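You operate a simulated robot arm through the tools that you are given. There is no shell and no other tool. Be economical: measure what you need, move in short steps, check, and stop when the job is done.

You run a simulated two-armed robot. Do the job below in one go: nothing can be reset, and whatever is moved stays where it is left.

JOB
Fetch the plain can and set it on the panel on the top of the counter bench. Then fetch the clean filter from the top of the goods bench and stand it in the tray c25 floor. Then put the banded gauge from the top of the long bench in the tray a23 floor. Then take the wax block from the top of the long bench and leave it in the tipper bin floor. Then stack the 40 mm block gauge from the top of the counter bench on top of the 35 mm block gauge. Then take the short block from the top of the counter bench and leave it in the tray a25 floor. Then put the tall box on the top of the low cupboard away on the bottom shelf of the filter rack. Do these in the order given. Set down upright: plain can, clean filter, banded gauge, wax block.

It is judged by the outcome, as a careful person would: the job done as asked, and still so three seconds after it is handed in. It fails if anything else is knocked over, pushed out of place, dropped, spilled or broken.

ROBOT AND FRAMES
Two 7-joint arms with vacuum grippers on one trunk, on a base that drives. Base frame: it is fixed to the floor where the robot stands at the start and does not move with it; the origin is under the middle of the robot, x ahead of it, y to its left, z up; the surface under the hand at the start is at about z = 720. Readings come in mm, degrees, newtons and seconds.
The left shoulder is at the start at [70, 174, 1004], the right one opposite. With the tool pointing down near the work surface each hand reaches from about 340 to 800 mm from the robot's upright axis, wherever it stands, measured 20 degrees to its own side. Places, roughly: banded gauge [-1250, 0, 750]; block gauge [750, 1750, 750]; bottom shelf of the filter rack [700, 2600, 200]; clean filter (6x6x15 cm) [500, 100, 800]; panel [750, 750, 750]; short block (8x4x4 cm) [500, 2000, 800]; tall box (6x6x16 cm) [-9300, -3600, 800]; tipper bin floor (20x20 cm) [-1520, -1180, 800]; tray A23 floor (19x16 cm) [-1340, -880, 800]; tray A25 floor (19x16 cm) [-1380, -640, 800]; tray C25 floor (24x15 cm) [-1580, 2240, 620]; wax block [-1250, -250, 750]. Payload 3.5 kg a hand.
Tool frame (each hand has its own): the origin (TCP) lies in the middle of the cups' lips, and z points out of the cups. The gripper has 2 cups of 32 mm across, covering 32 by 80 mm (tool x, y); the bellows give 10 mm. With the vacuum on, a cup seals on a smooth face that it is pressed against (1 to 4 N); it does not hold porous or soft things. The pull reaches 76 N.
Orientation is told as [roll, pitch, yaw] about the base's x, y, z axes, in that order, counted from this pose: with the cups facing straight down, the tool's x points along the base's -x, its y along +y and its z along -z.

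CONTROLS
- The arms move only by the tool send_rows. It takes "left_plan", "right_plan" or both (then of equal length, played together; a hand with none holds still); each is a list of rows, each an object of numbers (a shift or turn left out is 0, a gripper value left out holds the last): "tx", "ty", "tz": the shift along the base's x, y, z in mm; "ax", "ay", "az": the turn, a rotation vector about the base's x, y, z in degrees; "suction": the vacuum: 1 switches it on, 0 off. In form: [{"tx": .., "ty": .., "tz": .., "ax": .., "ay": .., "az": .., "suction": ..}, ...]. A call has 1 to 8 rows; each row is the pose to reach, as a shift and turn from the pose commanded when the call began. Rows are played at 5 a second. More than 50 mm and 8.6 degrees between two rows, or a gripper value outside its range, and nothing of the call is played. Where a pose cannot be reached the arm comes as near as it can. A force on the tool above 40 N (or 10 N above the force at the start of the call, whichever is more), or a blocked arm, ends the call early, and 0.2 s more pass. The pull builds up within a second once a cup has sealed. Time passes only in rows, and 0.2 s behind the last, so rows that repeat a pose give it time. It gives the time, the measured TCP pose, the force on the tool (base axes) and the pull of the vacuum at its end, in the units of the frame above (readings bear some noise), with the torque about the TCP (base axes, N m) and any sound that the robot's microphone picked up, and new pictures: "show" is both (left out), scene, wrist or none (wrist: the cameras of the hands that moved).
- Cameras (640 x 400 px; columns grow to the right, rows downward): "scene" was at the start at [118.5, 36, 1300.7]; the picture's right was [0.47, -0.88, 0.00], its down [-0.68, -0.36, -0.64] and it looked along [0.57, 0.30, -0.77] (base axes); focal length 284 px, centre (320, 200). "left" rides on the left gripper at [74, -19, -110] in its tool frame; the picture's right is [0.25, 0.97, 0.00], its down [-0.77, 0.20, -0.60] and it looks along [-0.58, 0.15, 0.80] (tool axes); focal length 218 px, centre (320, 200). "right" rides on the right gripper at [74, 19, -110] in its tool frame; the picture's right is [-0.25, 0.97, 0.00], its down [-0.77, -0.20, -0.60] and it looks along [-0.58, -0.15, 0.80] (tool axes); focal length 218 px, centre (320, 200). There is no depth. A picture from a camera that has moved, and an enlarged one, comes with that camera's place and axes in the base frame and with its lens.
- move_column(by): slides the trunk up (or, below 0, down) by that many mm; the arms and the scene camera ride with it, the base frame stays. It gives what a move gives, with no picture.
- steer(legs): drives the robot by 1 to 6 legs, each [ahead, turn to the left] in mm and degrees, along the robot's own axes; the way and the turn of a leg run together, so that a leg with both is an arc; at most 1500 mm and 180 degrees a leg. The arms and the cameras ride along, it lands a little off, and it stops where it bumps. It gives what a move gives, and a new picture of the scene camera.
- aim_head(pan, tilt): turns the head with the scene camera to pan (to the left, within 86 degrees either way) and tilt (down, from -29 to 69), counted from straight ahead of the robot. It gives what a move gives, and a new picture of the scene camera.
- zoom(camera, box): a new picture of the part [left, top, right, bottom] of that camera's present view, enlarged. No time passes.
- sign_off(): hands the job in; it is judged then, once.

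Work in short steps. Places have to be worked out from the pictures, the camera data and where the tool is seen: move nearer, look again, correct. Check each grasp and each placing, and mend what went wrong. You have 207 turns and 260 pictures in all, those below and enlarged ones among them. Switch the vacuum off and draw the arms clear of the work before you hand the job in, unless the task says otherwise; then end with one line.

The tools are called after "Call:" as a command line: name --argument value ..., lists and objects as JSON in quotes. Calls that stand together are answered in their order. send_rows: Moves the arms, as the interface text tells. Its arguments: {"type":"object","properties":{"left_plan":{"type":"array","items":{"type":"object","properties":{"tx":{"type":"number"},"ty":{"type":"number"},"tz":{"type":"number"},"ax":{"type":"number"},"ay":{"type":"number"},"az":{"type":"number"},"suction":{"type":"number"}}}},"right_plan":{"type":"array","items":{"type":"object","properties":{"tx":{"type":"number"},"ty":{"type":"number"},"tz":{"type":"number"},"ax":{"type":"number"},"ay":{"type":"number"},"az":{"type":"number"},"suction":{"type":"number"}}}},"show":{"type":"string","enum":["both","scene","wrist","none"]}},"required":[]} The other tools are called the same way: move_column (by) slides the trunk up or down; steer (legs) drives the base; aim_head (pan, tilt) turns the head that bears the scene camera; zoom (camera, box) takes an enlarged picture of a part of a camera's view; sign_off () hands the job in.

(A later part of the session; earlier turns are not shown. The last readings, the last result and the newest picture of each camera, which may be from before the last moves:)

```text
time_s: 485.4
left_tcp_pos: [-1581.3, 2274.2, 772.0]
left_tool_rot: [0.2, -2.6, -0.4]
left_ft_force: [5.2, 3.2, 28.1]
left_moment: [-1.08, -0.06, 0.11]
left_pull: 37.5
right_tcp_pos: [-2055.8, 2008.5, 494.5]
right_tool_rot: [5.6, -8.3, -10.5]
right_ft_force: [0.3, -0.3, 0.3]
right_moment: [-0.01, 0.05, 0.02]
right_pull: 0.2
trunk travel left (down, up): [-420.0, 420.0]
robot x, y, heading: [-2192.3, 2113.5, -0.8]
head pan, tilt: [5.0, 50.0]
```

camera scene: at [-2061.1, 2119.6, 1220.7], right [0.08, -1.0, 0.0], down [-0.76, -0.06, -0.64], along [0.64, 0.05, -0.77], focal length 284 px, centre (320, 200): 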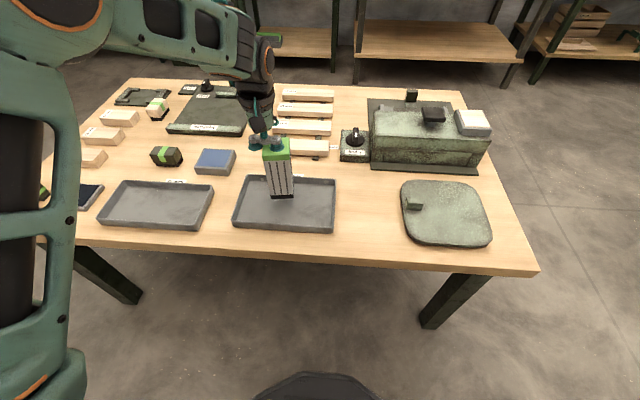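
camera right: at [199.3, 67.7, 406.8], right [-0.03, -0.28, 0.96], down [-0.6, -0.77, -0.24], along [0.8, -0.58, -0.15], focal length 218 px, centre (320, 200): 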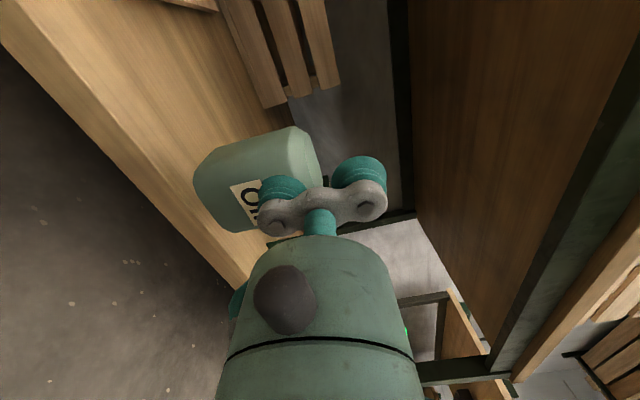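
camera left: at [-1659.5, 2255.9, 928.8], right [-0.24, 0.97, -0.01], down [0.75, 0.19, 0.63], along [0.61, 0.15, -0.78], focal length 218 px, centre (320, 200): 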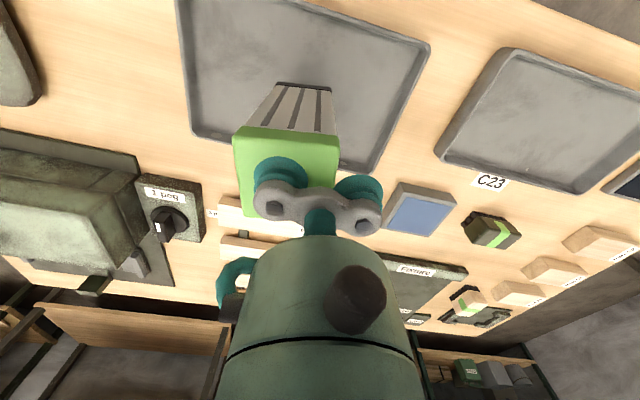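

Firm contact; I ease off a few mm, release, and lift away.

Call:
send_rows --left_plan '[{"tz": 4}, {"tz": 5, "suction": 0}, {"tz": 5, "suction": 0}, {"tz": 5, "suction": 0}, {"tz": 15}, {"tz": 40}, {"tz": 85}, {"tz": 130}]' --show "scene"

Call:
zoom --camera "scene" --box '[200, 100, 380, 250]'

```text
time_s: 487.2
left_tcp_pos: [-1582.4, 2275.0, 899.2]
left_tool_rot: [0.1, -2.0, -0.6]
left_ft_force: [-0.6, 0.7, 0.2]
left_moment: [0.0, 0.0, -0.01]
left_pull: 0.0
right_tcp_pos: [-2054.2, 2010.1, 495.2]
right_tool_rot: [5.6, -8.3, -10.5]
right_ft_force: [-0.1, -0.9, -0.5]
right_moment: [-0.04, -0.02, 0.01]
right_pull: 0.0
trunk travel left (down, up): [-420.0, 420.0]
robot x, y, heading: [-2190.9, 2116.6, -0.4]
head pan, tilt: [5.0, 50.0]
camera scene: at [-2062.7, 2119.3, 1220.8], right [0.08, -1.0, 0.0], down [-0.76, -0.06, -0.64], along [0.64, 0.05, -0.77], focal length 284 px, centre (320, 200)
```

scene: 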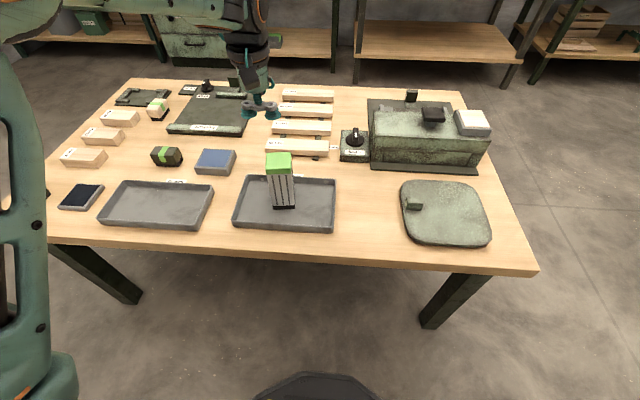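

```text
2.67 times, centred on (290, 175) of scene
camera zoom: at [-2062.7, 2119.3, 1220.8], right [0.08, -1.0, 0.0], down [-0.76, -0.06, -0.64], along [0.64, 0.05, -0.77], focal length 756 px, centre (400, 267)
```

zoom: 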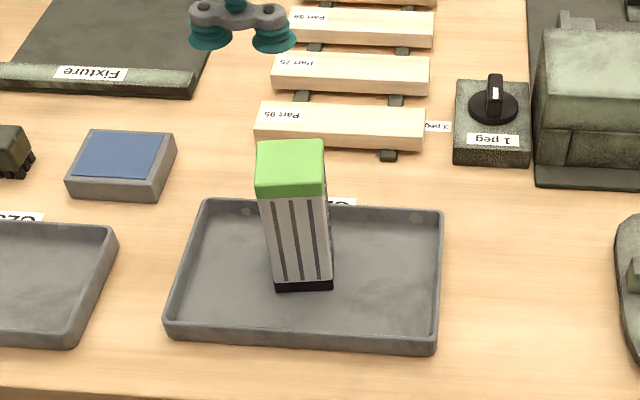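

The filter stands in C25. Next, the long bench: I raise the trunk and drive to its east side facing it.

Call:
move_column --by 400

Call:
steer --legs '[[0, -90], [1040, 0], [0, 90], [1500, 0], [50, 0], [0, -90]]'

Call:
steer --legs '[[920, 0], [0, -90]]'

Call:
aim_head --pan 0 --tilt 45

```text
time_s: 491.1
left_tcp_pos: [-1580.3, 2274.2, 1298.5]
left_tool_rot: [0.1, -2.1, -0.5]
left_ft_force: [-0.7, 0.0, 0.1]
left_moment: [0.01, -0.02, 0.02]
left_pull: 0.0
right_tcp_pos: [-2055.0, 2009.7, 894.3]
right_tool_rot: [5.6, -8.0, -10.4]
right_ft_force: [0.1, -0.2, 0.4]
right_moment: [-0.01, 0.01, 0.01]
right_pull: 0.1
trunk travel left (down, up): [-820.0, 20.0]
robot x, y, heading: [-2189.3, 2113.2, -0.9]
head pan, tilt: [5.0, 50.0]
```

```text
time_s: 515.4
left_tcp_pos: [-513.3, 420.7, 1298.6]
left_tool_rot: [0.1, -2.2, -92.1]
left_ft_force: [0.7, 0.8, 0.4]
left_moment: [0.0, -0.04, 0.0]
left_pull: 0.1
right_tcp_pos: [-763.0, 902.6, 893.9]
right_tool_rot: [5.6, -8.1, -102.1]
right_ft_force: [0.8, 0.7, 0.2]
right_moment: [0.01, -0.05, -0.02]
right_pull: 0.1
trunk travel left (down, up): [-820.0, 20.0]
robot x, y, heading: [-657.7, 1039.0, -92.1]
head pan, tilt: [5.0, 50.0]
camera scene: at [-652.2, 906.7, 1620.7], right [-1.0, -0.05, 0.0], down [-0.04, 0.77, -0.64], along [0.03, -0.64, -0.77], focal length 284 px, centre (320, 200)
```

scene: 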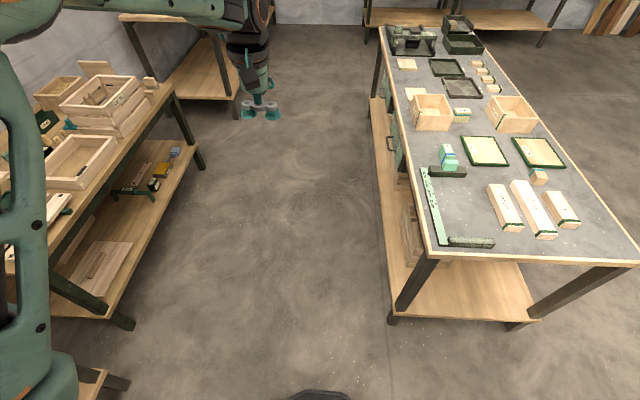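

```text
time_s: 519.0
left_tcp_pos: [-552.2, -254.1, 1306.2]
left_tool_rot: [0.2, -2.6, -93.1]
left_ft_force: [-0.5, 0.0, -0.1]
left_moment: [-0.06, -0.03, 0.0]
left_pull: 0.1
right_tcp_pos: [-794.1, 228.7, 895.4]
right_tool_rot: [5.6, -8.5, -102.9]
right_ft_force: [-0.1, 0.4, -0.1]
right_moment: [-0.01, 0.0, 0.03]
right_pull: 0.0
trunk travel left (down, up): [-820.0, 20.0]
robot x, y, heading: [-675.7, 354.8, -98.5]
head pan, tilt: [5.0, 50.0]
stopped in leg 1: the robot was blocked; the commanded pose is now the measured one
camera scene: at [-691.2, 234.6, 1621.5], right [-1.0, 0.06, 0.0], down [0.05, 0.76, -0.65], along [-0.03, -0.65, -0.76], focal length 284 px, centre (320, 200)
```

scene: 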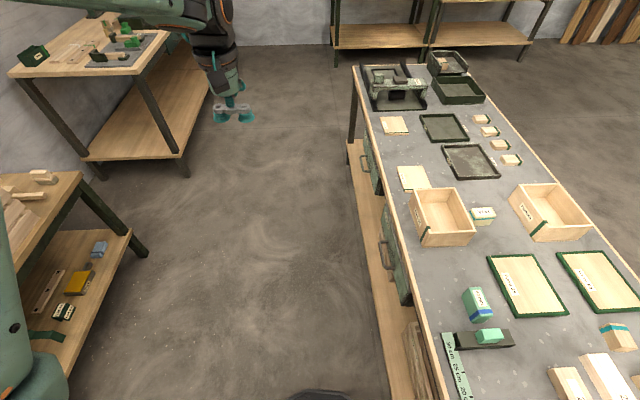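

```text
time_s: 519.7
left_tcp_pos: [-547.9, -261.9, 1300.5]
left_tool_rot: [0.1, -2.2, -93.1]
left_ft_force: [0.4, -0.7, 0.0]
left_moment: [-0.02, 0.02, -0.01]
left_pull: 0.0
right_tcp_pos: [-792.4, 224.1, 893.0]
right_tool_rot: [5.5, -8.0, -103.2]
right_ft_force: [1.5, -0.3, 0.3]
right_moment: [0.05, -0.02, -0.04]
right_pull: 0.1
trunk travel left (down, up): [-820.0, 20.0]
robot x, y, heading: [-675.8, 351.2, -98.2]
head pan, tilt: [0.0, 45.0]
camera scene: at [-694.8, 221.0, 1627.6], right [-0.99, 0.14, 0.0], down [0.1, 0.7, -0.71], along [-0.1, -0.7, -0.71], focal length 284 px, centre (320, 200)
```

scene: 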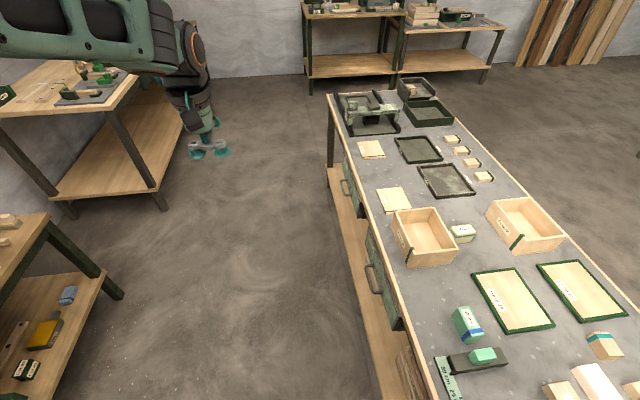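

The robot was stopped close to the bench. I zoom on the candidates for the banded gauge and wax block.

Call:
zoom --camera "scene" --box '[380, 190, 560, 400]'

Call:
zoom --camera "scene" --box '[320, 60, 560, 220]'

```text
1.90 times, centred on (470, 295) of scene
camera zoom: at [-694.8, 221.0, 1627.6], right [-0.99, 0.14, 0.0], down [0.1, 0.7, -0.71], along [-0.1, -0.7, -0.71], focal length 540 px, centre (34, 19)
```

zoom: 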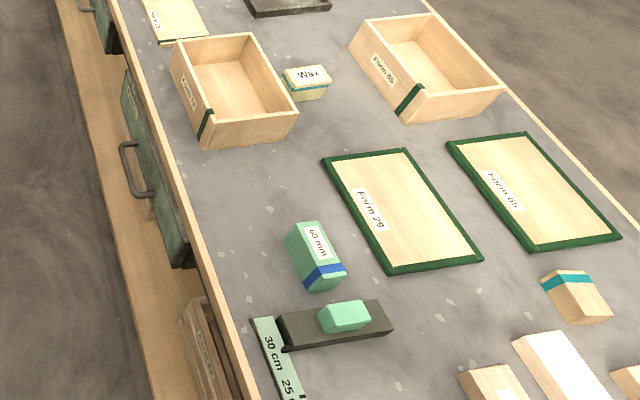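

```text
2.50 times, centred on (440, 140) of scene
camera zoom: at [-694.8, 221.0, 1627.6], right [-0.99, 0.14, 0.0], down [0.1, 0.7, -0.71], along [-0.1, -0.7, -0.71], focal length 709 px, centre (20, 350)
```

zoom: 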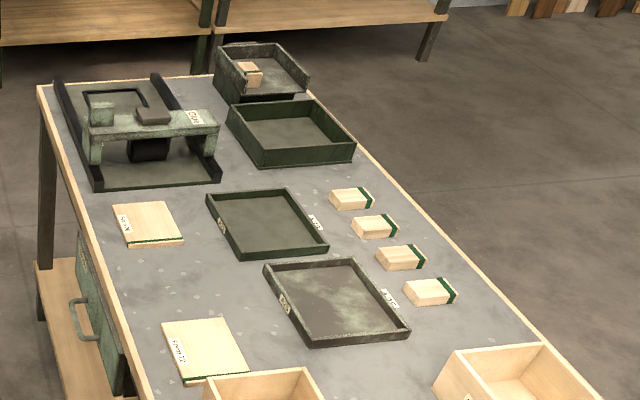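

The banded gauge is the "60 mm" block with a blue band (≈[-1155, -28]); the wax block ≈[-1300, -350]; trays A23, A25 and the bin match the given places, so the bench top is near z 795. I reposition facing the bench.

Call:
steer --legs '[[0, 30], [160, 0], [0, -112]]'

Call:
aim_head --pan 15 --tilt 50

```text
time_s: 527.3
left_tcp_pos: [-1202.9, -17.5, 1301.6]
left_tool_rot: [0.0, -2.3, -174.1]
left_ft_force: [0.2, 0.3, -0.4]
left_moment: [0.0, -0.02, -0.01]
left_pull: 0.1
right_tcp_pos: [-760.2, 298.4, 894.6]
right_tool_rot: [5.6, -8.1, 175.7]
right_ft_force: [-0.9, 0.0, 1.0]
right_moment: [0.0, 0.01, -0.02]
right_pull: 0.1
trunk travel left (down, up): [-820.0, 20.0]
robot x, y, heading: [-618.2, 204.9, -179.5]
head pan, tilt: [0.0, 45.0]
camera scene: at [-747.2, 201.9, 1627.7], right [-0.01, 1.0, 0.0], down [0.71, 0.01, -0.71], along [-0.71, -0.01, -0.71], focal length 284 px, centre (320, 200)
```

scene: 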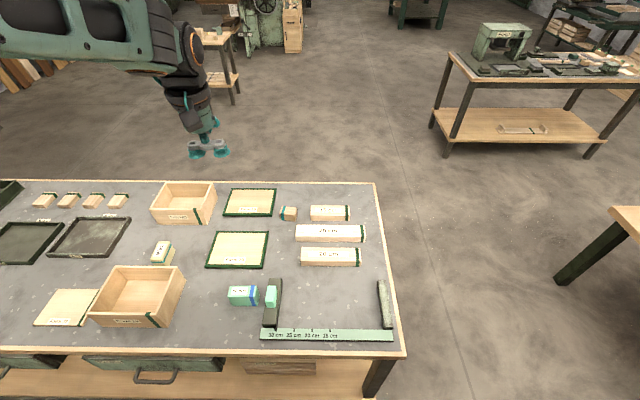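

```text
time_s: 528.0
left_tcp_pos: [-1203.2, -16.4, 1301.8]
left_tool_rot: [0.1, -2.2, -174.2]
left_ft_force: [-0.9, -0.9, 0.7]
left_moment: [0.03, -0.01, 0.02]
left_pull: 0.0
right_tcp_pos: [-761.2, 296.1, 893.4]
right_tool_rot: [5.5, -8.1, 175.9]
right_ft_force: [0.0, -0.1, 0.0]
right_moment: [0.01, 0.03, 0.03]
right_pull: 0.0
trunk travel left (down, up): [-820.0, 20.0]
robot x, y, heading: [-614.5, 202.4, -179.5]
head pan, tilt: [15.0, 50.0]
camera scene: at [-740.1, 182.3, 1620.8], right [-0.27, 0.96, 0.0], down [0.74, 0.2, -0.64], along [-0.62, -0.17, -0.77], focal length 284 px, centre (320, 200)
```

scene: 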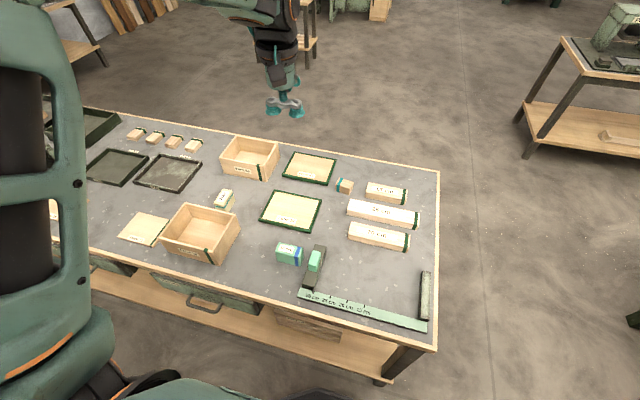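

I lower the trunk and view the gauge with the wrist camera.

Call:
move_column --by -270

Call:
send_rows --left_plan '[{"tx": 20, "az": -3}, {"tx": 45, "az": -6}]' --show "wrist"

```text
time_s: 530.8
left_tcp_pos: [-1203.6, -17.4, 1030.9]
left_tool_rot: [0.0, -2.4, -174.2]
left_ft_force: [-0.5, -0.3, -0.1]
left_moment: [0.01, 0.01, -0.01]
left_pull: 0.0
right_tcp_pos: [-761.4, 298.1, 624.5]
right_tool_rot: [5.6, -8.1, 175.8]
right_ft_force: [0.3, -0.5, -0.2]
right_moment: [0.01, 0.01, -0.02]
right_pull: 0.1
trunk travel left (down, up): [-550.0, 290.0]
robot x, y, heading: [-620.4, 203.7, -179.1]
head pan, tilt: [15.0, 50.0]
```

```text
time_s: 531.4
left_tcp_pos: [-1156.6, -18.3, 1031.5]
left_tool_rot: [0.0, -2.3, 179.8]
left_ft_force: [-0.3, -0.5, -0.3]
left_moment: [0.02, 0.02, 0.01]
left_pull: 0.0
right_tcp_pos: [-760.9, 299.1, 624.7]
right_tool_rot: [5.5, -8.0, 175.8]
right_ft_force: [0.3, 0.5, 0.4]
right_moment: [0.02, -0.01, 0.01]
right_pull: 0.1
trunk travel left (down, up): [-550.0, 290.0]
robot x, y, heading: [-618.3, 203.1, -179.4]
head pan, tilt: [15.0, 50.0]
camera left: at [-1078.2, 0.6, 1140.1], right [0.25, -0.97, -0.01], down [-0.75, -0.2, 0.64], along [-0.62, -0.15, -0.77], focal length 218 px, centre (320, 200)
```

left: 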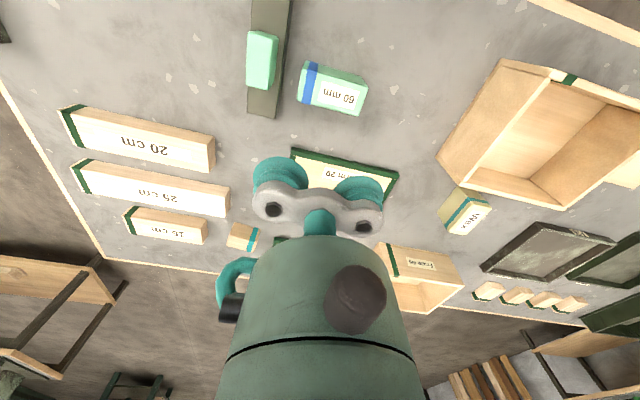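

Call:
zoom --camera "left" --box '[230, 10, 390, 140]'

Call:
zoom --camera "scene" --box '[260, 60, 380, 170]'

```text
3.08 times, centred on (310, 75) of left
camera zoom: at [-1078.2, 0.6, 1140.1], right [0.25, -0.97, -0.01], down [-0.75, -0.2, 0.64], along [-0.62, -0.15, -0.77], focal length 672 px, centre (351, 585)
```

zoom: 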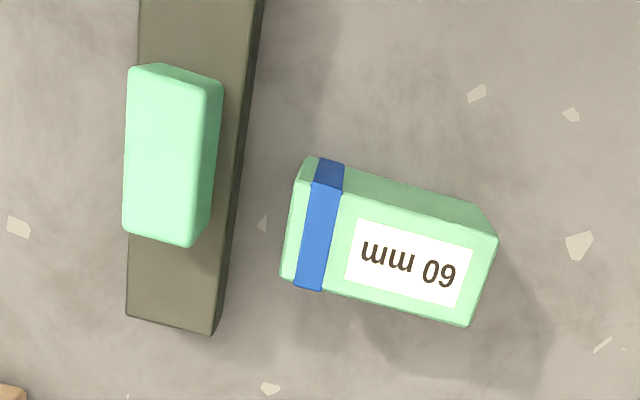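

```text
3.64 times, centred on (320, 115) of scene
camera zoom: at [-739.0, 182.3, 1350.9], right [-0.27, 0.96, 0.0], down [0.74, 0.21, -0.64], along [-0.62, -0.17, -0.77], focal length 1031 px, centre (320, 509)
```

zoom: 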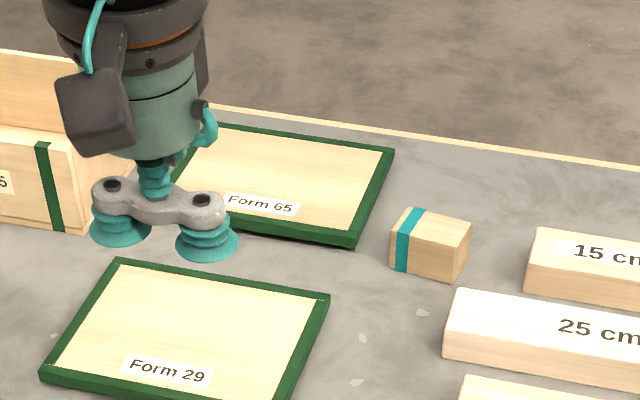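

Gauge top centre ≈ [-1144, -30, ~828], its long axis along y. I put one cup on the unbanded part (TCP y ≈ -20) and descend with vacuum.

Call:
send_rows --left_plan '[{"tx": 12, "ty": -2, "tz": -45}, {"tx": 12, "ty": -2, "tz": -90}, {"tx": 12, "ty": -2, "tz": -130}, {"tx": 12, "ty": -2, "tz": -155, "suction": 1}, {"tx": 12, "ty": -2, "tz": -165}, {"tx": 12, "ty": -2, "tz": -172}, {"tx": 12, "ty": -2, "tz": -178}]' --show "wrist"

```text
time_s: 533.0
left_tcp_pos: [-1146.6, -19.4, 855.5]
left_tool_rot: [0.1, -2.6, 179.9]
left_ft_force: [-9.7, -2.5, 29.3]
left_moment: [-0.03, -0.32, 0.03]
left_pull: 37.7
right_tcp_pos: [-760.5, 297.6, 625.1]
right_tool_rot: [5.5, -8.0, 175.7]
right_ft_force: [-0.1, -0.1, 0.7]
right_moment: [0.01, 0.01, 0.02]
right_pull: 0.2
trunk travel left (down, up): [-550.0, 290.0]
robot x, y, heading: [-619.3, 202.1, -179.3]
head pan, tilt: [15.0, 50.0]
camera left: at [-1068.2, -0.8, 963.1], right [0.25, -0.97, -0.01], down [-0.74, -0.2, 0.64], along [-0.62, -0.15, -0.77], focal length 218 px, centre (320, 200)
```

left: 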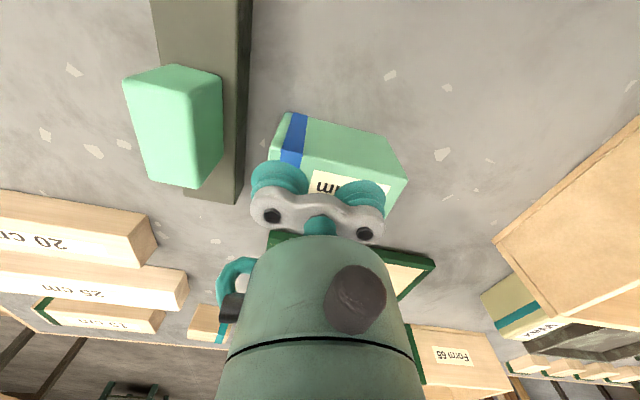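

Sealed; top at z≈858. I lift, raise the trunk and drive along the bench to tray A23.

Call:
send_rows --left_plan '[{"tz": 10}, {"tz": 35}, {"tz": 75}, {"tz": 120}, {"tz": 150}]' --show "none"

Call:
move_column --by 280

Call:
steer --legs '[[-40, 0], [0, 92], [860, 0], [0, -92]]'

Call:
aim_head --pan 20 --tilt 50

```text
time_s: 534.2
left_tcp_pos: [-1145.2, -20.2, 1002.9]
left_tool_rot: [0.2, -2.1, 179.7]
left_ft_force: [-0.9, -0.9, -4.7]
left_moment: [-0.15, -0.06, -0.02]
left_pull: 38.0
right_tcp_pos: [-760.8, 297.6, 624.7]
right_tool_rot: [5.5, -8.1, 175.8]
right_ft_force: [-0.1, 0.2, -0.4]
right_moment: [0.01, 0.01, 0.02]
right_pull: 0.0
trunk travel left (down, up): [-550.0, 290.0]
robot x, y, heading: [-621.0, 202.5, -179.7]
head pan, tilt: [15.0, 50.0]
```

```text
time_s: 537.0
left_tcp_pos: [-1145.4, -20.5, 1282.2]
left_tool_rot: [0.0, -2.2, 179.8]
left_ft_force: [-0.3, 1.3, -4.5]
left_moment: [-0.1, 0.0, 0.0]
left_pull: 37.7
right_tcp_pos: [-760.0, 298.0, 903.4]
right_tool_rot: [5.5, -8.1, 175.8]
right_ft_force: [0.2, 0.0, 0.8]
right_moment: [0.01, 0.01, 0.0]
right_pull: 0.0
trunk travel left (down, up): [-830.0, 10.0]
robot x, y, heading: [-616.4, 206.1, -179.3]
head pan, tilt: [15.0, 50.0]
```

```text
time_s: 549.8
left_tcp_pos: [-1087.8, -865.1, 1282.7]
left_tool_rot: [0.0, -2.3, 178.3]
left_ft_force: [0.1, 0.1, -4.6]
left_moment: [-0.15, 0.02, -0.02]
left_pull: 37.8
right_tcp_pos: [-695.9, -557.1, 904.2]
right_tool_rot: [5.5, -8.1, 174.1]
right_ft_force: [-0.5, 1.0, 0.0]
right_moment: [0.0, 0.01, 0.02]
right_pull: 0.1
trunk travel left (down, up): [-830.0, 10.0]
robot x, y, heading: [-554.1, -653.9, 178.9]
head pan, tilt: [15.0, 50.0]
camera scene: at [-677.8, -673.7, 1630.7], right [-0.24, 0.97, 0.0], down [0.74, 0.18, -0.64], along [-0.62, -0.15, -0.77], focal length 284 px, centre (320, 200)
```

scene: 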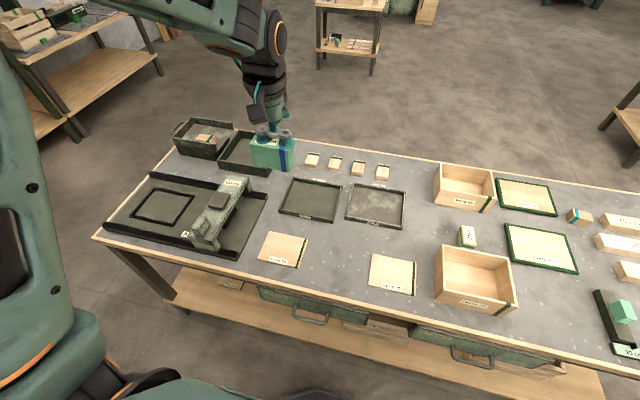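

```text
time_s: 550.5
left_tcp_pos: [-1088.6, -866.2, 1282.8]
left_tool_rot: [0.0, -2.2, 178.2]
left_ft_force: [-0.3, -0.1, -4.8]
left_moment: [-0.17, -0.01, -0.02]
left_pull: 37.8
right_tcp_pos: [-696.6, -557.3, 904.1]
right_tool_rot: [5.6, -8.2, 174.2]
right_ft_force: [-0.1, -0.1, -0.8]
right_moment: [-0.01, 0.03, 0.0]
right_pull: 0.1
trunk travel left (down, up): [-830.0, 10.0]
robot x, y, heading: [-550.4, -658.2, 178.8]
head pan, tilt: [20.0, 50.0]
camera scene: at [-675.9, -679.8, 1630.7], right [-0.32, 0.95, 0.0], down [0.72, 0.25, -0.64], along [-0.61, -0.21, -0.77], focal length 284 px, centre (320, 200)
```

scene: 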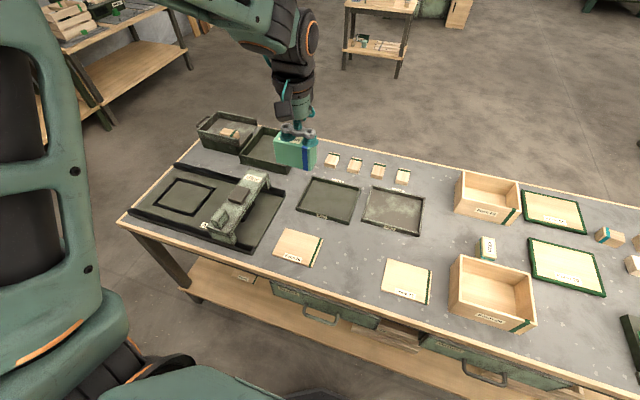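

A23's centre ≈ [-1338, -874]. I move forward, bring the gauge above the tray and lower.

Call:
steer --legs '[[80, 0]]'

Call:
send_rows --left_plan '[{"tx": -44}, {"tx": -88}, {"tx": -132}, {"tx": -172}]' --show "none"

Call:
move_column --by -280

Call:
send_rows --left_plan '[{"tz": -40}, {"tz": -75}]'

```text
time_s: 551.5
left_tcp_pos: [-1165.0, -863.4, 1284.4]
left_tool_rot: [0.0, -2.4, 178.2]
left_ft_force: [-0.1, -0.5, -4.6]
left_moment: [-0.12, 0.02, 0.0]
left_pull: 37.9
right_tcp_pos: [-772.9, -556.4, 903.8]
right_tool_rot: [5.5, -8.3, 174.2]
right_ft_force: [0.3, -0.6, 0.3]
right_moment: [0.01, 0.0, -0.01]
right_pull: 0.1
trunk travel left (down, up): [-830.0, 10.0]
robot x, y, heading: [-632.5, -655.1, 178.9]
head pan, tilt: [20.0, 50.0]
camera scene: at [-750.9, -678.5, 1631.1], right [-0.33, 0.95, 0.0], down [0.72, 0.25, -0.64], along [-0.61, -0.21, -0.76], focal length 284 px, centre (320, 200)
```

scene: 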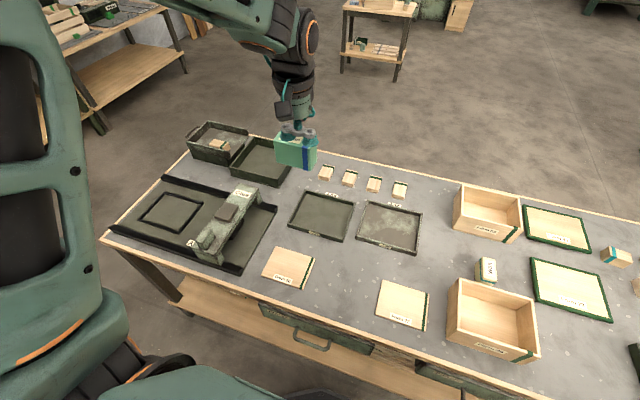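

```text
time_s: 552.5
left_tcp_pos: [-1340.8, -861.8, 1281.5]
left_tool_rot: [0.0, -2.0, 178.2]
left_ft_force: [-0.8, -0.4, -4.2]
left_moment: [-0.11, -0.02, 0.01]
left_pull: 37.9
right_tcp_pos: [-776.3, -556.1, 903.9]
right_tool_rot: [5.5, -7.9, 174.3]
right_ft_force: [0.2, 0.0, 0.0]
right_moment: [0.02, -0.02, -0.02]
right_pull: 0.0
trunk travel left (down, up): [-830.0, 10.0]
robot x, y, heading: [-628.8, -654.1, 178.9]
head pan, tilt: [20.0, 50.0]
```

```text
time_s: 555.4
left_tcp_pos: [-1339.3, -861.9, 1003.2]
left_tool_rot: [0.1, -2.2, 178.3]
left_ft_force: [-0.4, 1.3, -3.8]
left_moment: [-0.13, 0.0, 0.02]
left_pull: 37.5
right_tcp_pos: [-774.1, -555.9, 623.7]
right_tool_rot: [5.5, -8.0, 174.2]
right_ft_force: [-0.2, -0.2, 0.7]
right_moment: [0.0, 0.01, 0.02]
right_pull: 0.1
trunk travel left (down, up): [-550.0, 290.0]
robot x, y, heading: [-635.7, -653.1, 179.1]
head pan, tilt: [20.0, 50.0]
```

```text
time_s: 556.0
left_tcp_pos: [-1339.9, -861.6, 927.7]
left_tool_rot: [-0.1, -2.3, 178.2]
left_ft_force: [0.0, -0.2, -4.6]
left_moment: [-0.03, 0.0, 0.01]
left_pull: 37.8
right_tcp_pos: [-775.1, -556.0, 623.9]
right_tool_rot: [5.5, -8.0, 174.1]
right_ft_force: [0.3, 1.0, -0.3]
right_moment: [-0.02, 0.02, 0.02]
right_pull: 0.1
trunk travel left (down, up): [-550.0, 290.0]
robot x, y, heading: [-631.9, -651.7, 179.1]
head pan, tilt: [20.0, 50.0]
camera scene: at [-755.5, -678.6, 1350.7], right [-0.32, 0.95, 0.0], down [0.73, 0.25, -0.64], along [-0.61, -0.21, -0.77], focal length 284 px, centre (320, 200)
camera left: at [-1261.5, -845.7, 1035.6], right [0.22, -0.97, -0.01], down [-0.75, -0.18, 0.63], along [-0.62, -0.13, -0.77], focal length 218 px, centre (320, 200)
```

scene: 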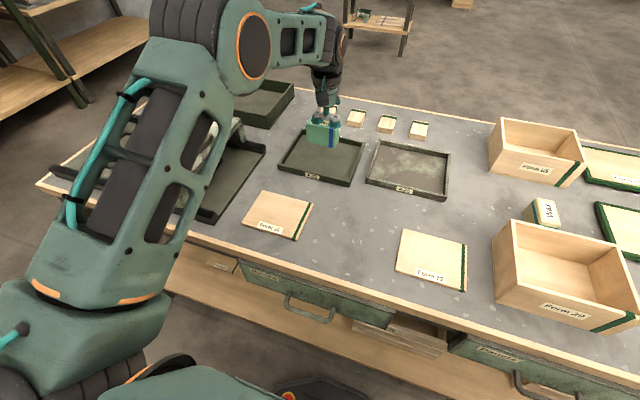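
left: 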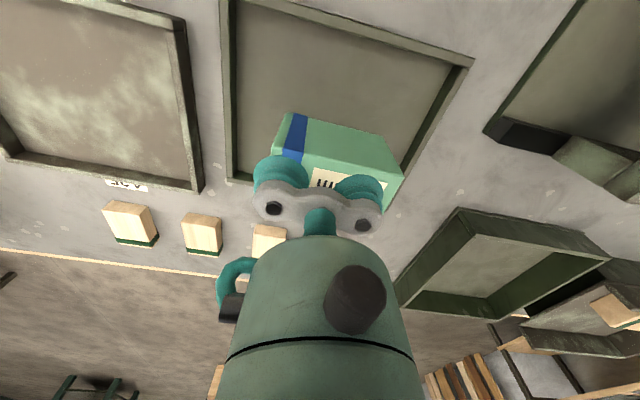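

Tray spans about x -1262…-1435, y -768…-975; the gauge is well inside. I shift 12 mm and lower to contact.

Call:
send_rows --left_plan '[{"tx": -12, "tz": -30}, {"tx": -12, "tz": -50}, {"tx": -12, "tz": -56}, {"tx": -12, "tz": -60}, {"tx": -12, "tz": -63}, {"tx": -12, "tz": -66}]' --show "none"

```text
time_s: 557.4
left_tcp_pos: [-1351.0, -862.0, 864.7]
left_tool_rot: [0.1, -2.6, 178.2]
left_ft_force: [-3.7, -2.1, 13.0]
left_moment: [-0.32, -0.14, -0.11]
left_pull: 38.0
right_tcp_pos: [-773.3, -555.5, 623.5]
right_tool_rot: [5.5, -8.2, 174.2]
right_ft_force: [0.1, 0.1, 0.6]
right_moment: [-0.01, -0.02, 0.0]
right_pull: 0.1
trunk travel left (down, up): [-550.0, 290.0]
robot x, y, heading: [-632.4, -652.9, 179.0]
head pan, tilt: [20.0, 50.0]
```

Contact. Release and lift.

Call:
send_rows --left_plan '[{"tz": 0, "suction": 0}, {"tz": 1, "suction": 0}, {"tz": 1, "suction": 0}, {"tz": 12}, {"tz": 40}, {"tz": 85}, {"tz": 130}]'

```text
time_s: 559.0
left_tcp_pos: [-1349.7, -861.5, 991.6]
left_tool_rot: [0.1, -2.3, 178.2]
left_ft_force: [-0.3, 0.5, 0.3]
left_moment: [-0.03, 0.0, -0.04]
left_pull: 0.0
right_tcp_pos: [-773.2, -554.8, 623.4]
right_tool_rot: [5.5, -8.1, 174.2]
right_ft_force: [-0.3, 0.3, 0.0]
right_moment: [0.01, -0.01, 0.0]
right_pull: 0.0
trunk travel left (down, up): [-550.0, 290.0]
robot x, y, heading: [-628.5, -652.3, 179.0]
head pan, tilt: [20.0, 50.0]
camera scene: at [-753.6, -678.2, 1350.8], right [-0.32, 0.95, 0.0], down [0.72, 0.25, -0.64], along [-0.61, -0.21, -0.77], focal length 284 px, centre (320, 200)
camera left: at [-1271.7, -845.4, 1100.3], right [0.22, -0.97, -0.01], down [-0.75, -0.18, 0.63], along [-0.62, -0.13, -0.77], focal length 218 px, centre (320, 200)
```

scene: 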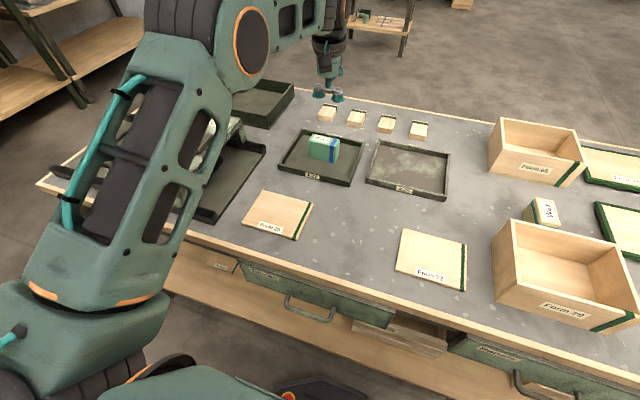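
left: 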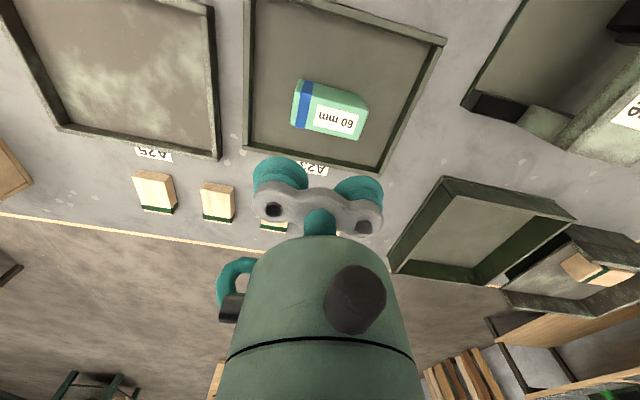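

The gauge is in A23. Next the wax block at ≈[-1283, -333]; I drive along the bench to it.

Call:
steer --legs '[[-30, 0], [0, -90], [510, 0], [0, 90]]'

Call:
aim_head --pan 15 --tilt 45

```text
time_s: 570.1
left_tcp_pos: [-1310.7, -354.7, 991.5]
left_tool_rot: [0.0, -2.2, 178.5]
left_ft_force: [-0.4, 0.1, -0.4]
left_moment: [0.0, 0.03, -0.02]
left_pull: 0.1
right_tcp_pos: [-735.2, -47.1, 625.1]
right_tool_rot: [5.6, -8.1, 174.5]
right_ft_force: [-0.3, 0.4, -0.8]
right_moment: [-0.03, 0.0, -0.01]
right_pull: 0.1
trunk travel left (down, up): [-550.0, 290.0]
robot x, y, heading: [-596.3, -141.7, 179.1]
head pan, tilt: [20.0, 50.0]
camera scene: at [-715.1, -169.4, 1350.8], right [-0.33, 0.94, 0.0], down [0.72, 0.25, -0.64], along [-0.61, -0.21, -0.77], focal length 284 px, centre (320, 200)
```

scene: 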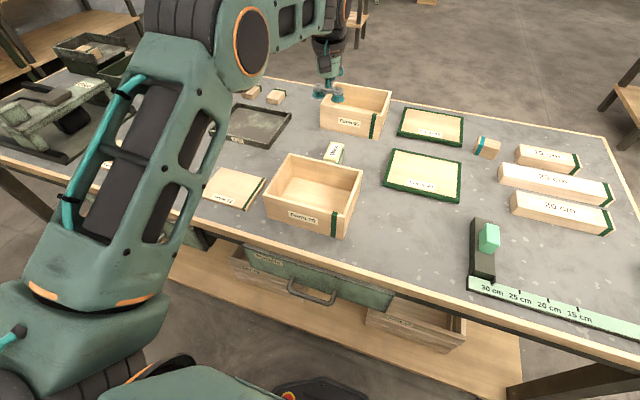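

```text
time_s: 570.7
left_tcp_pos: [-1311.2, -356.2, 991.9]
left_tool_rot: [0.0, -2.2, 178.5]
left_ft_force: [0.1, 0.8, 1.3]
left_moment: [-0.02, -0.02, -0.03]
left_pull: 0.0
right_tcp_pos: [-735.9, -46.5, 623.9]
right_tool_rot: [5.5, -8.1, 174.5]
right_ft_force: [0.8, 0.1, 0.5]
right_moment: [-0.04, -0.03, 0.01]
right_pull: 0.1
trunk travel left (down, up): [-550.0, 290.0]
robot x, y, heading: [-593.1, -146.0, 179.2]
head pan, tilt: [15.0, 45.0]
camera scene: at [-721.3, -163.8, 1357.6], right [-0.25, 0.97, 0.0], down [0.69, 0.17, -0.71], along [-0.69, -0.17, -0.71], focal length 284 px, centre (320, 200)
```

scene: 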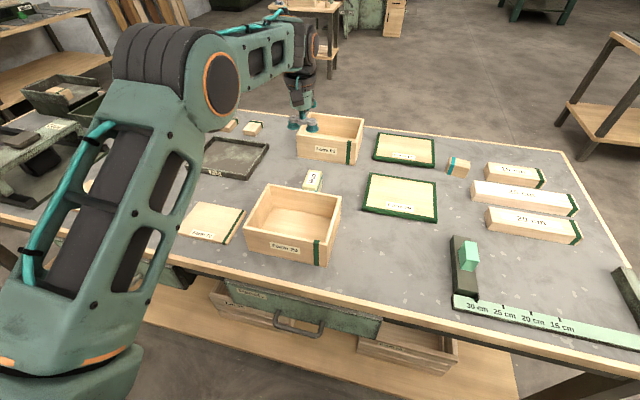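

Call:
zoom --camera "left" --box '[160, 0, 480, 200]'

```text
2.00 times, centred on (320, 100) of left
camera zoom: at [-1232.4, -338.6, 1099.6], right [0.23, -0.97, -0.01], down [-0.75, -0.18, 0.63], along [-0.62, -0.14, -0.77], focal length 436 px, centre (320, 400)
```

zoom: 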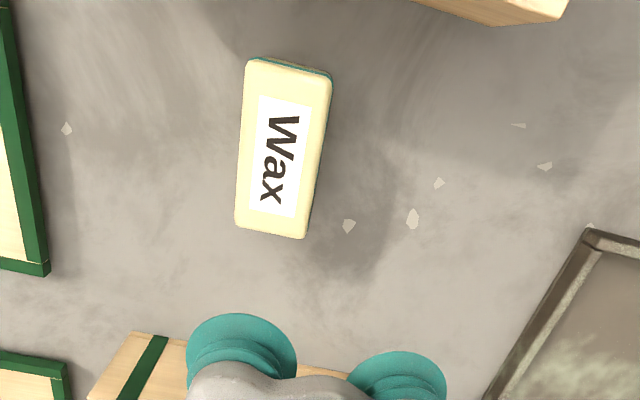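

Wax top centre ≈ [-1278, -328], z≈850, long axis along x. I use the +y cup on its centre and descend.

Call:
send_rows --left_plan '[{"tx": 33, "ty": 4, "tz": -30}, {"tx": 33, "ty": 4, "tz": -75}, {"tx": 33, "ty": 4, "tz": -115, "suction": 1}, {"tx": 33, "ty": 4, "tz": -128}, {"tx": 33, "ty": 4, "tz": -136}, {"tx": 33, "ty": 4, "tz": -142}, {"tx": 33, "ty": 4, "tz": -147}, {"tx": 33, "ty": 4, "tz": -152}]' --show "wrist"

```text
time_s: 572.4
left_tcp_pos: [-1280.2, -352.1, 846.3]
left_tool_rot: [0.1, -2.9, 178.5]
left_ft_force: [-0.1, 0.7, 10.5]
left_moment: [0.94, -0.35, -0.08]
left_pull: 37.7
right_tcp_pos: [-734.8, -46.3, 623.2]
right_tool_rot: [5.5, -8.2, 174.5]
right_ft_force: [0.9, 0.4, -0.9]
right_moment: [0.03, -0.01, 0.0]
right_pull: 0.1
trunk travel left (down, up): [-550.0, 290.0]
robot x, y, heading: [-590.5, -145.9, 179.2]
head pan, tilt: [15.0, 45.0]
stopped in row 8 (left hand): the force on the tool passed its limit at 42 N (the readings are from after the stop); the commanded pose is now the measured one
camera left: at [-1200.1, -334.3, 954.6], right [0.23, -0.97, -0.01], down [-0.74, -0.18, 0.64], along [-0.63, -0.14, -0.77], focal length 218 px, centre (320, 200)
```

left: 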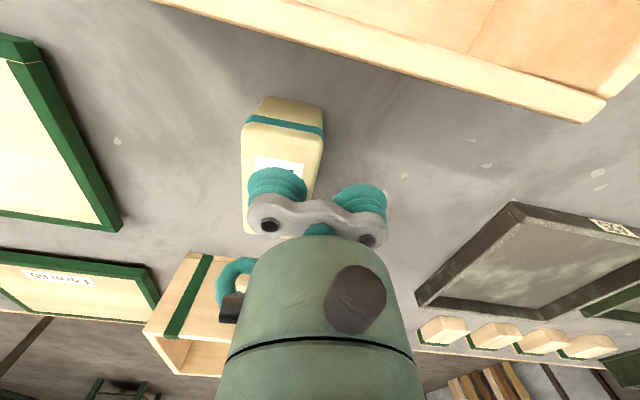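

Sealed. The bin is nearer the bench's west side, so I lift, raise the trunk, and drive round the south end to the west side.

Call:
send_rows --left_plan '[{"tz": 10}, {"tz": 40}, {"tz": 85}, {"tz": 130}]' --show "none"

Call:
move_column --by 280

Call:
steer --legs '[[-30, 0], [0, 91], [1500, 0], [480, 0], [0, -91], [1490, 0]]'

Call:
steer --legs '[[0, -90], [810, 0], [0, -90]]'

Call:
aim_head --pan 8 --tilt 50

```text
time_s: 573.4
left_tcp_pos: [-1278.6, -350.0, 975.5]
left_tool_rot: [0.0, -2.8, 178.5]
left_ft_force: [-0.1, -1.2, -1.2]
left_moment: [0.89, -0.05, -0.02]
left_pull: 37.9
right_tcp_pos: [-734.6, -45.8, 625.2]
right_tool_rot: [5.4, -8.1, 174.4]
right_ft_force: [0.7, 0.4, 0.1]
right_moment: [0.01, 0.02, -0.02]
right_pull: 0.0
trunk travel left (down, up): [-550.0, 290.0]
robot x, y, heading: [-593.9, -143.2, 179.1]
head pan, tilt: [15.0, 45.0]
```

```text
time_s: 576.3
left_tcp_pos: [-1281.1, -350.9, 1253.7]
left_tool_rot: [0.1, -2.7, 178.5]
left_ft_force: [-0.3, 0.7, -1.3]
left_moment: [0.84, -0.06, -0.02]
left_pull: 38.3
right_tcp_pos: [-735.9, -45.9, 904.4]
right_tool_rot: [5.5, -8.1, 174.4]
right_ft_force: [0.2, -0.2, 0.9]
right_moment: [0.0, -0.01, 0.01]
right_pull: 0.0
trunk travel left (down, up): [-830.0, 10.0]
robot x, y, heading: [-592.6, -146.3, 179.0]
head pan, tilt: [15.0, 45.0]
```

```text
time_s: 601.4
left_tcp_pos: [-2734.9, -2292.3, 1255.1]
left_tool_rot: [0.1, -2.7, 177.7]
left_ft_force: [0.8, -0.8, -1.5]
left_moment: [0.87, -0.09, -0.01]
left_pull: 37.5
right_tcp_pos: [-2185.7, -1995.6, 904.3]
right_tool_rot: [5.5, -8.1, 173.7]
right_ft_force: [0.4, 0.0, -0.1]
right_moment: [0.02, 0.01, -0.03]
right_pull: 0.1
trunk travel left (down, up): [-830.0, 10.0]
robot x, y, heading: [-2041.6, -2095.7, 178.3]
head pan, tilt: [15.0, 45.0]
camera scene: at [-2173.7, -2112.1, 1637.7], right [-0.23, 0.97, 0.0], down [0.69, 0.16, -0.71], along [-0.69, -0.16, -0.71], focal length 284 px, centre (320, 200)
```

scene: 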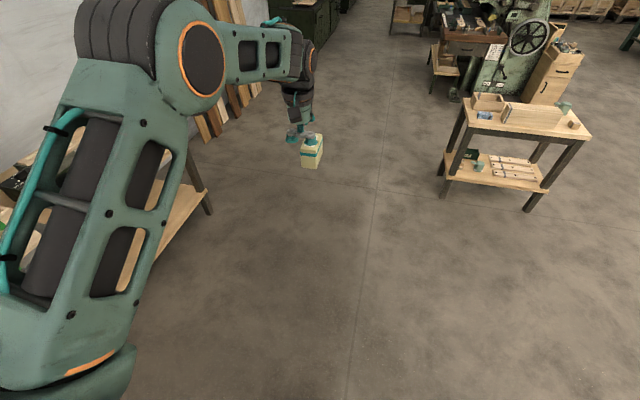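

```text
time_s: 613.3
left_tcp_pos: [-1324.6, -1095.7, 1254.5]
left_tool_rot: [0.0, -2.7, -2.8]
left_ft_force: [-0.2, -0.1, -2.0]
left_moment: [-0.86, 0.08, 0.0]
left_pull: 37.4
right_tcp_pos: [-1875.0, -1387.8, 904.1]
right_tool_rot: [5.5, -8.1, -6.9]
right_ft_force: [0.7, 0.2, 1.0]
right_moment: [0.0, -0.02, 0.0]
right_pull: 0.1
trunk travel left (down, up): [-830.0, 10.0]
robot x, y, heading: [-2017.8, -1289.5, -2.2]
head pan, tilt: [15.0, 45.0]
camera scene: at [-1886.6, -1271.4, 1637.6], right [0.22, -0.97, 0.0], down [-0.69, -0.16, -0.71], along [0.69, 0.16, -0.71], focal length 284 px, centre (320, 200)
```

scene: 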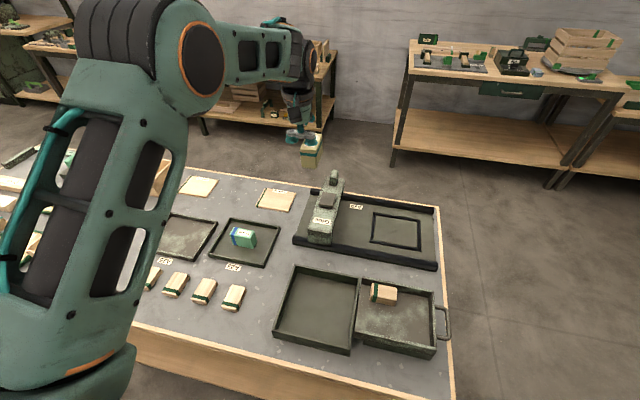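

```text
time_s: 614.0
left_tcp_pos: [-1324.3, -1095.5, 1254.5]
left_tool_rot: [0.1, -2.7, -2.8]
left_ft_force: [-0.3, -0.4, -1.3]
left_moment: [-0.88, 0.08, -0.08]
left_pull: 38.2
right_tcp_pos: [-1875.8, -1388.9, 903.7]
right_tool_rot: [5.4, -8.1, -6.9]
right_ft_force: [0.8, 0.0, 1.0]
right_moment: [0.01, -0.01, -0.01]
right_pull: 0.1
trunk travel left (down, up): [-830.0, 10.0]
robot x, y, heading: [-2016.6, -1285.5, -2.3]
head pan, tilt: [8.0, 50.0]
camera scene: at [-1889.3, -1282.0, 1630.8], right [0.1, -0.99, 0.0], down [-0.76, -0.08, -0.64], along [0.64, 0.07, -0.77], focal length 284 px, centre (320, 200)
```

scene: 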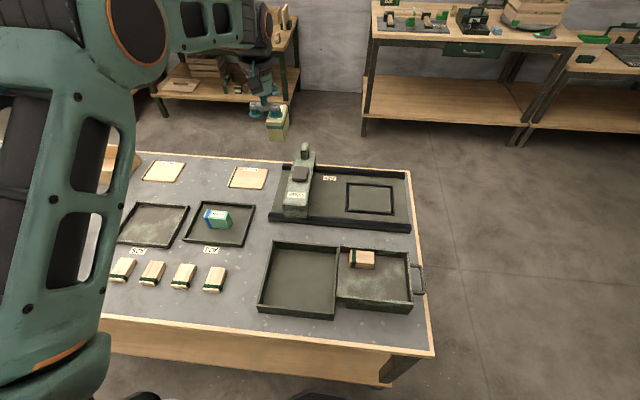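

The empty bin's floor centre computes to [-1524, -1177], matching the place given. I bring the wax over it and lower.

Call:
send_rows --left_plan '[{"tx": -40, "ty": -12}, {"tx": -80, "ty": -24}, {"tx": -120, "ty": -36}, {"tx": -160, "ty": -48}, {"tx": -195, "ty": -58}]' --show "none"

Call:
move_column --by -290

Call:
zoom --camera "left" --box '[0, 0, 640, 400]'

```text
time_s: 615.2
left_tcp_pos: [-1521.8, -1154.9, 1255.5]
left_tool_rot: [0.3, -2.8, -2.8]
left_ft_force: [0.3, 0.0, -0.7]
left_moment: [-0.9, 0.05, -0.01]
left_pull: 37.4
right_tcp_pos: [-1877.6, -1387.6, 904.3]
right_tool_rot: [5.5, -8.2, -6.9]
right_ft_force: [0.1, -0.1, 0.9]
right_moment: [-0.01, 0.03, 0.01]
right_pull: 0.1
trunk travel left (down, up): [-830.0, 10.0]
robot x, y, heading: [-2017.0, -1288.2, -2.0]
head pan, tilt: [8.0, 50.0]
```

```text
time_s: 618.1
left_tcp_pos: [-1519.7, -1154.5, 964.4]
left_tool_rot: [0.0, -2.7, -2.9]
left_ft_force: [0.2, 0.6, -1.7]
left_moment: [-0.88, 0.1, 0.03]
left_pull: 37.9
right_tcp_pos: [-1876.0, -1386.7, 613.6]
right_tool_rot: [5.5, -8.1, -6.9]
right_ft_force: [-1.0, 0.6, 0.5]
right_moment: [0.01, -0.02, 0.01]
right_pull: 0.0
trunk travel left (down, up): [-540.0, 300.0]
robot x, y, heading: [-2017.2, -1288.0, -2.3]
head pan, tilt: [8.0, 50.0]
```

```text
1.00 times, centred on (320, 200) of left (not enlarged: the box is as wide or as high as the picture)
camera zoom: at [-1599.5, -1170.6, 1071.9], right [-0.21, 0.98, -0.01], down [0.75, 0.16, 0.64], along [0.63, 0.12, -0.77], focal length 218 px, centre (320, 200)
```

zoom: 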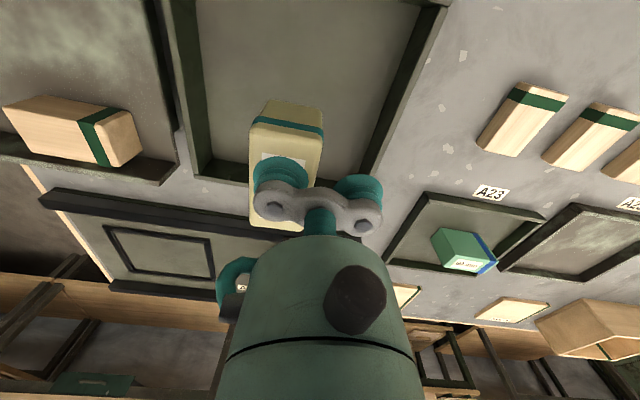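

Well centred. I lower to contact.

Call:
send_rows --left_plan '[{"tz": -40}, {"tz": -75}, {"tz": -92}, {"tz": -98}, {"tz": -102}, {"tz": -106}, {"tz": -109}]' --show "none"

```text
time_s: 619.7
left_tcp_pos: [-1518.6, -1154.9, 856.5]
left_tool_rot: [0.1, -3.1, -2.7]
left_ft_force: [12.1, 1.8, 30.3]
left_moment: [-1.28, 0.43, 0.11]
left_pull: 37.9
right_tcp_pos: [-1877.1, -1388.5, 613.7]
right_tool_rot: [5.5, -8.1, -7.0]
right_ft_force: [0.0, -0.3, 0.4]
right_moment: [-0.02, 0.02, -0.01]
right_pull: 0.1
trunk travel left (down, up): [-540.0, 300.0]
robot x, y, heading: [-2017.0, -1285.7, -2.2]
head pan, tilt: [8.0, 50.0]
```

Call:
send_rows --left_plan '[{"tz": 3}, {"tz": 4, "suction": 0}, {"tz": 4, "suction": 0}, {"tz": 5, "suction": 0}, {"tz": 16}, {"tz": 45}, {"tz": 90}, {"tz": 135}]'

```text
time_s: 621.5
left_tcp_pos: [-1520.4, -1153.4, 990.8]
left_tool_rot: [0.0, -2.7, -2.8]
left_ft_force: [0.7, -0.1, 0.1]
left_moment: [0.03, -0.04, 0.0]
left_pull: 0.0
right_tcp_pos: [-1876.8, -1387.3, 613.4]
right_tool_rot: [5.5, -8.1, -7.0]
right_ft_force: [-0.3, -0.1, -0.4]
right_moment: [-0.02, -0.01, 0.0]
right_pull: 0.1
trunk travel left (down, up): [-540.0, 300.0]
robot x, y, heading: [-2016.2, -1288.0, -2.1]
head pan, tilt: [8.0, 50.0]
camera scene: at [-1890.6, -1281.7, 1340.8], right [0.1, -0.99, 0.0], down [-0.76, -0.08, -0.64], along [0.64, 0.07, -0.77], focal length 284 px, centre (320, 200)
camera left: at [-1600.4, -1170.1, 1098.6], right [-0.21, 0.98, -0.01], down [0.75, 0.16, 0.64], along [0.63, 0.12, -0.77], focal length 218 px, centre (320, 200)
```

scene: 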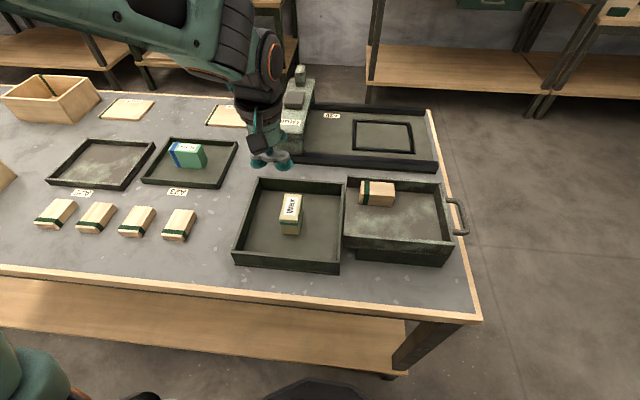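
left: 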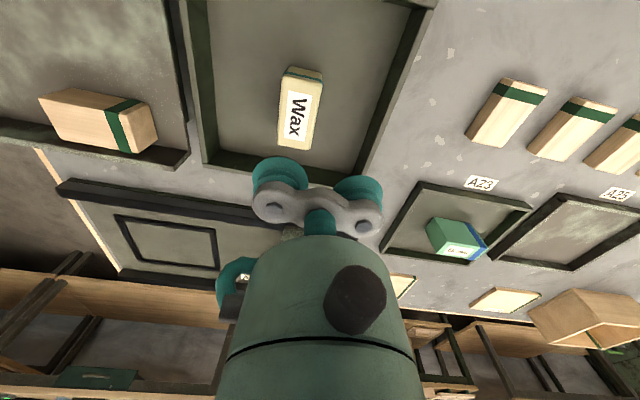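

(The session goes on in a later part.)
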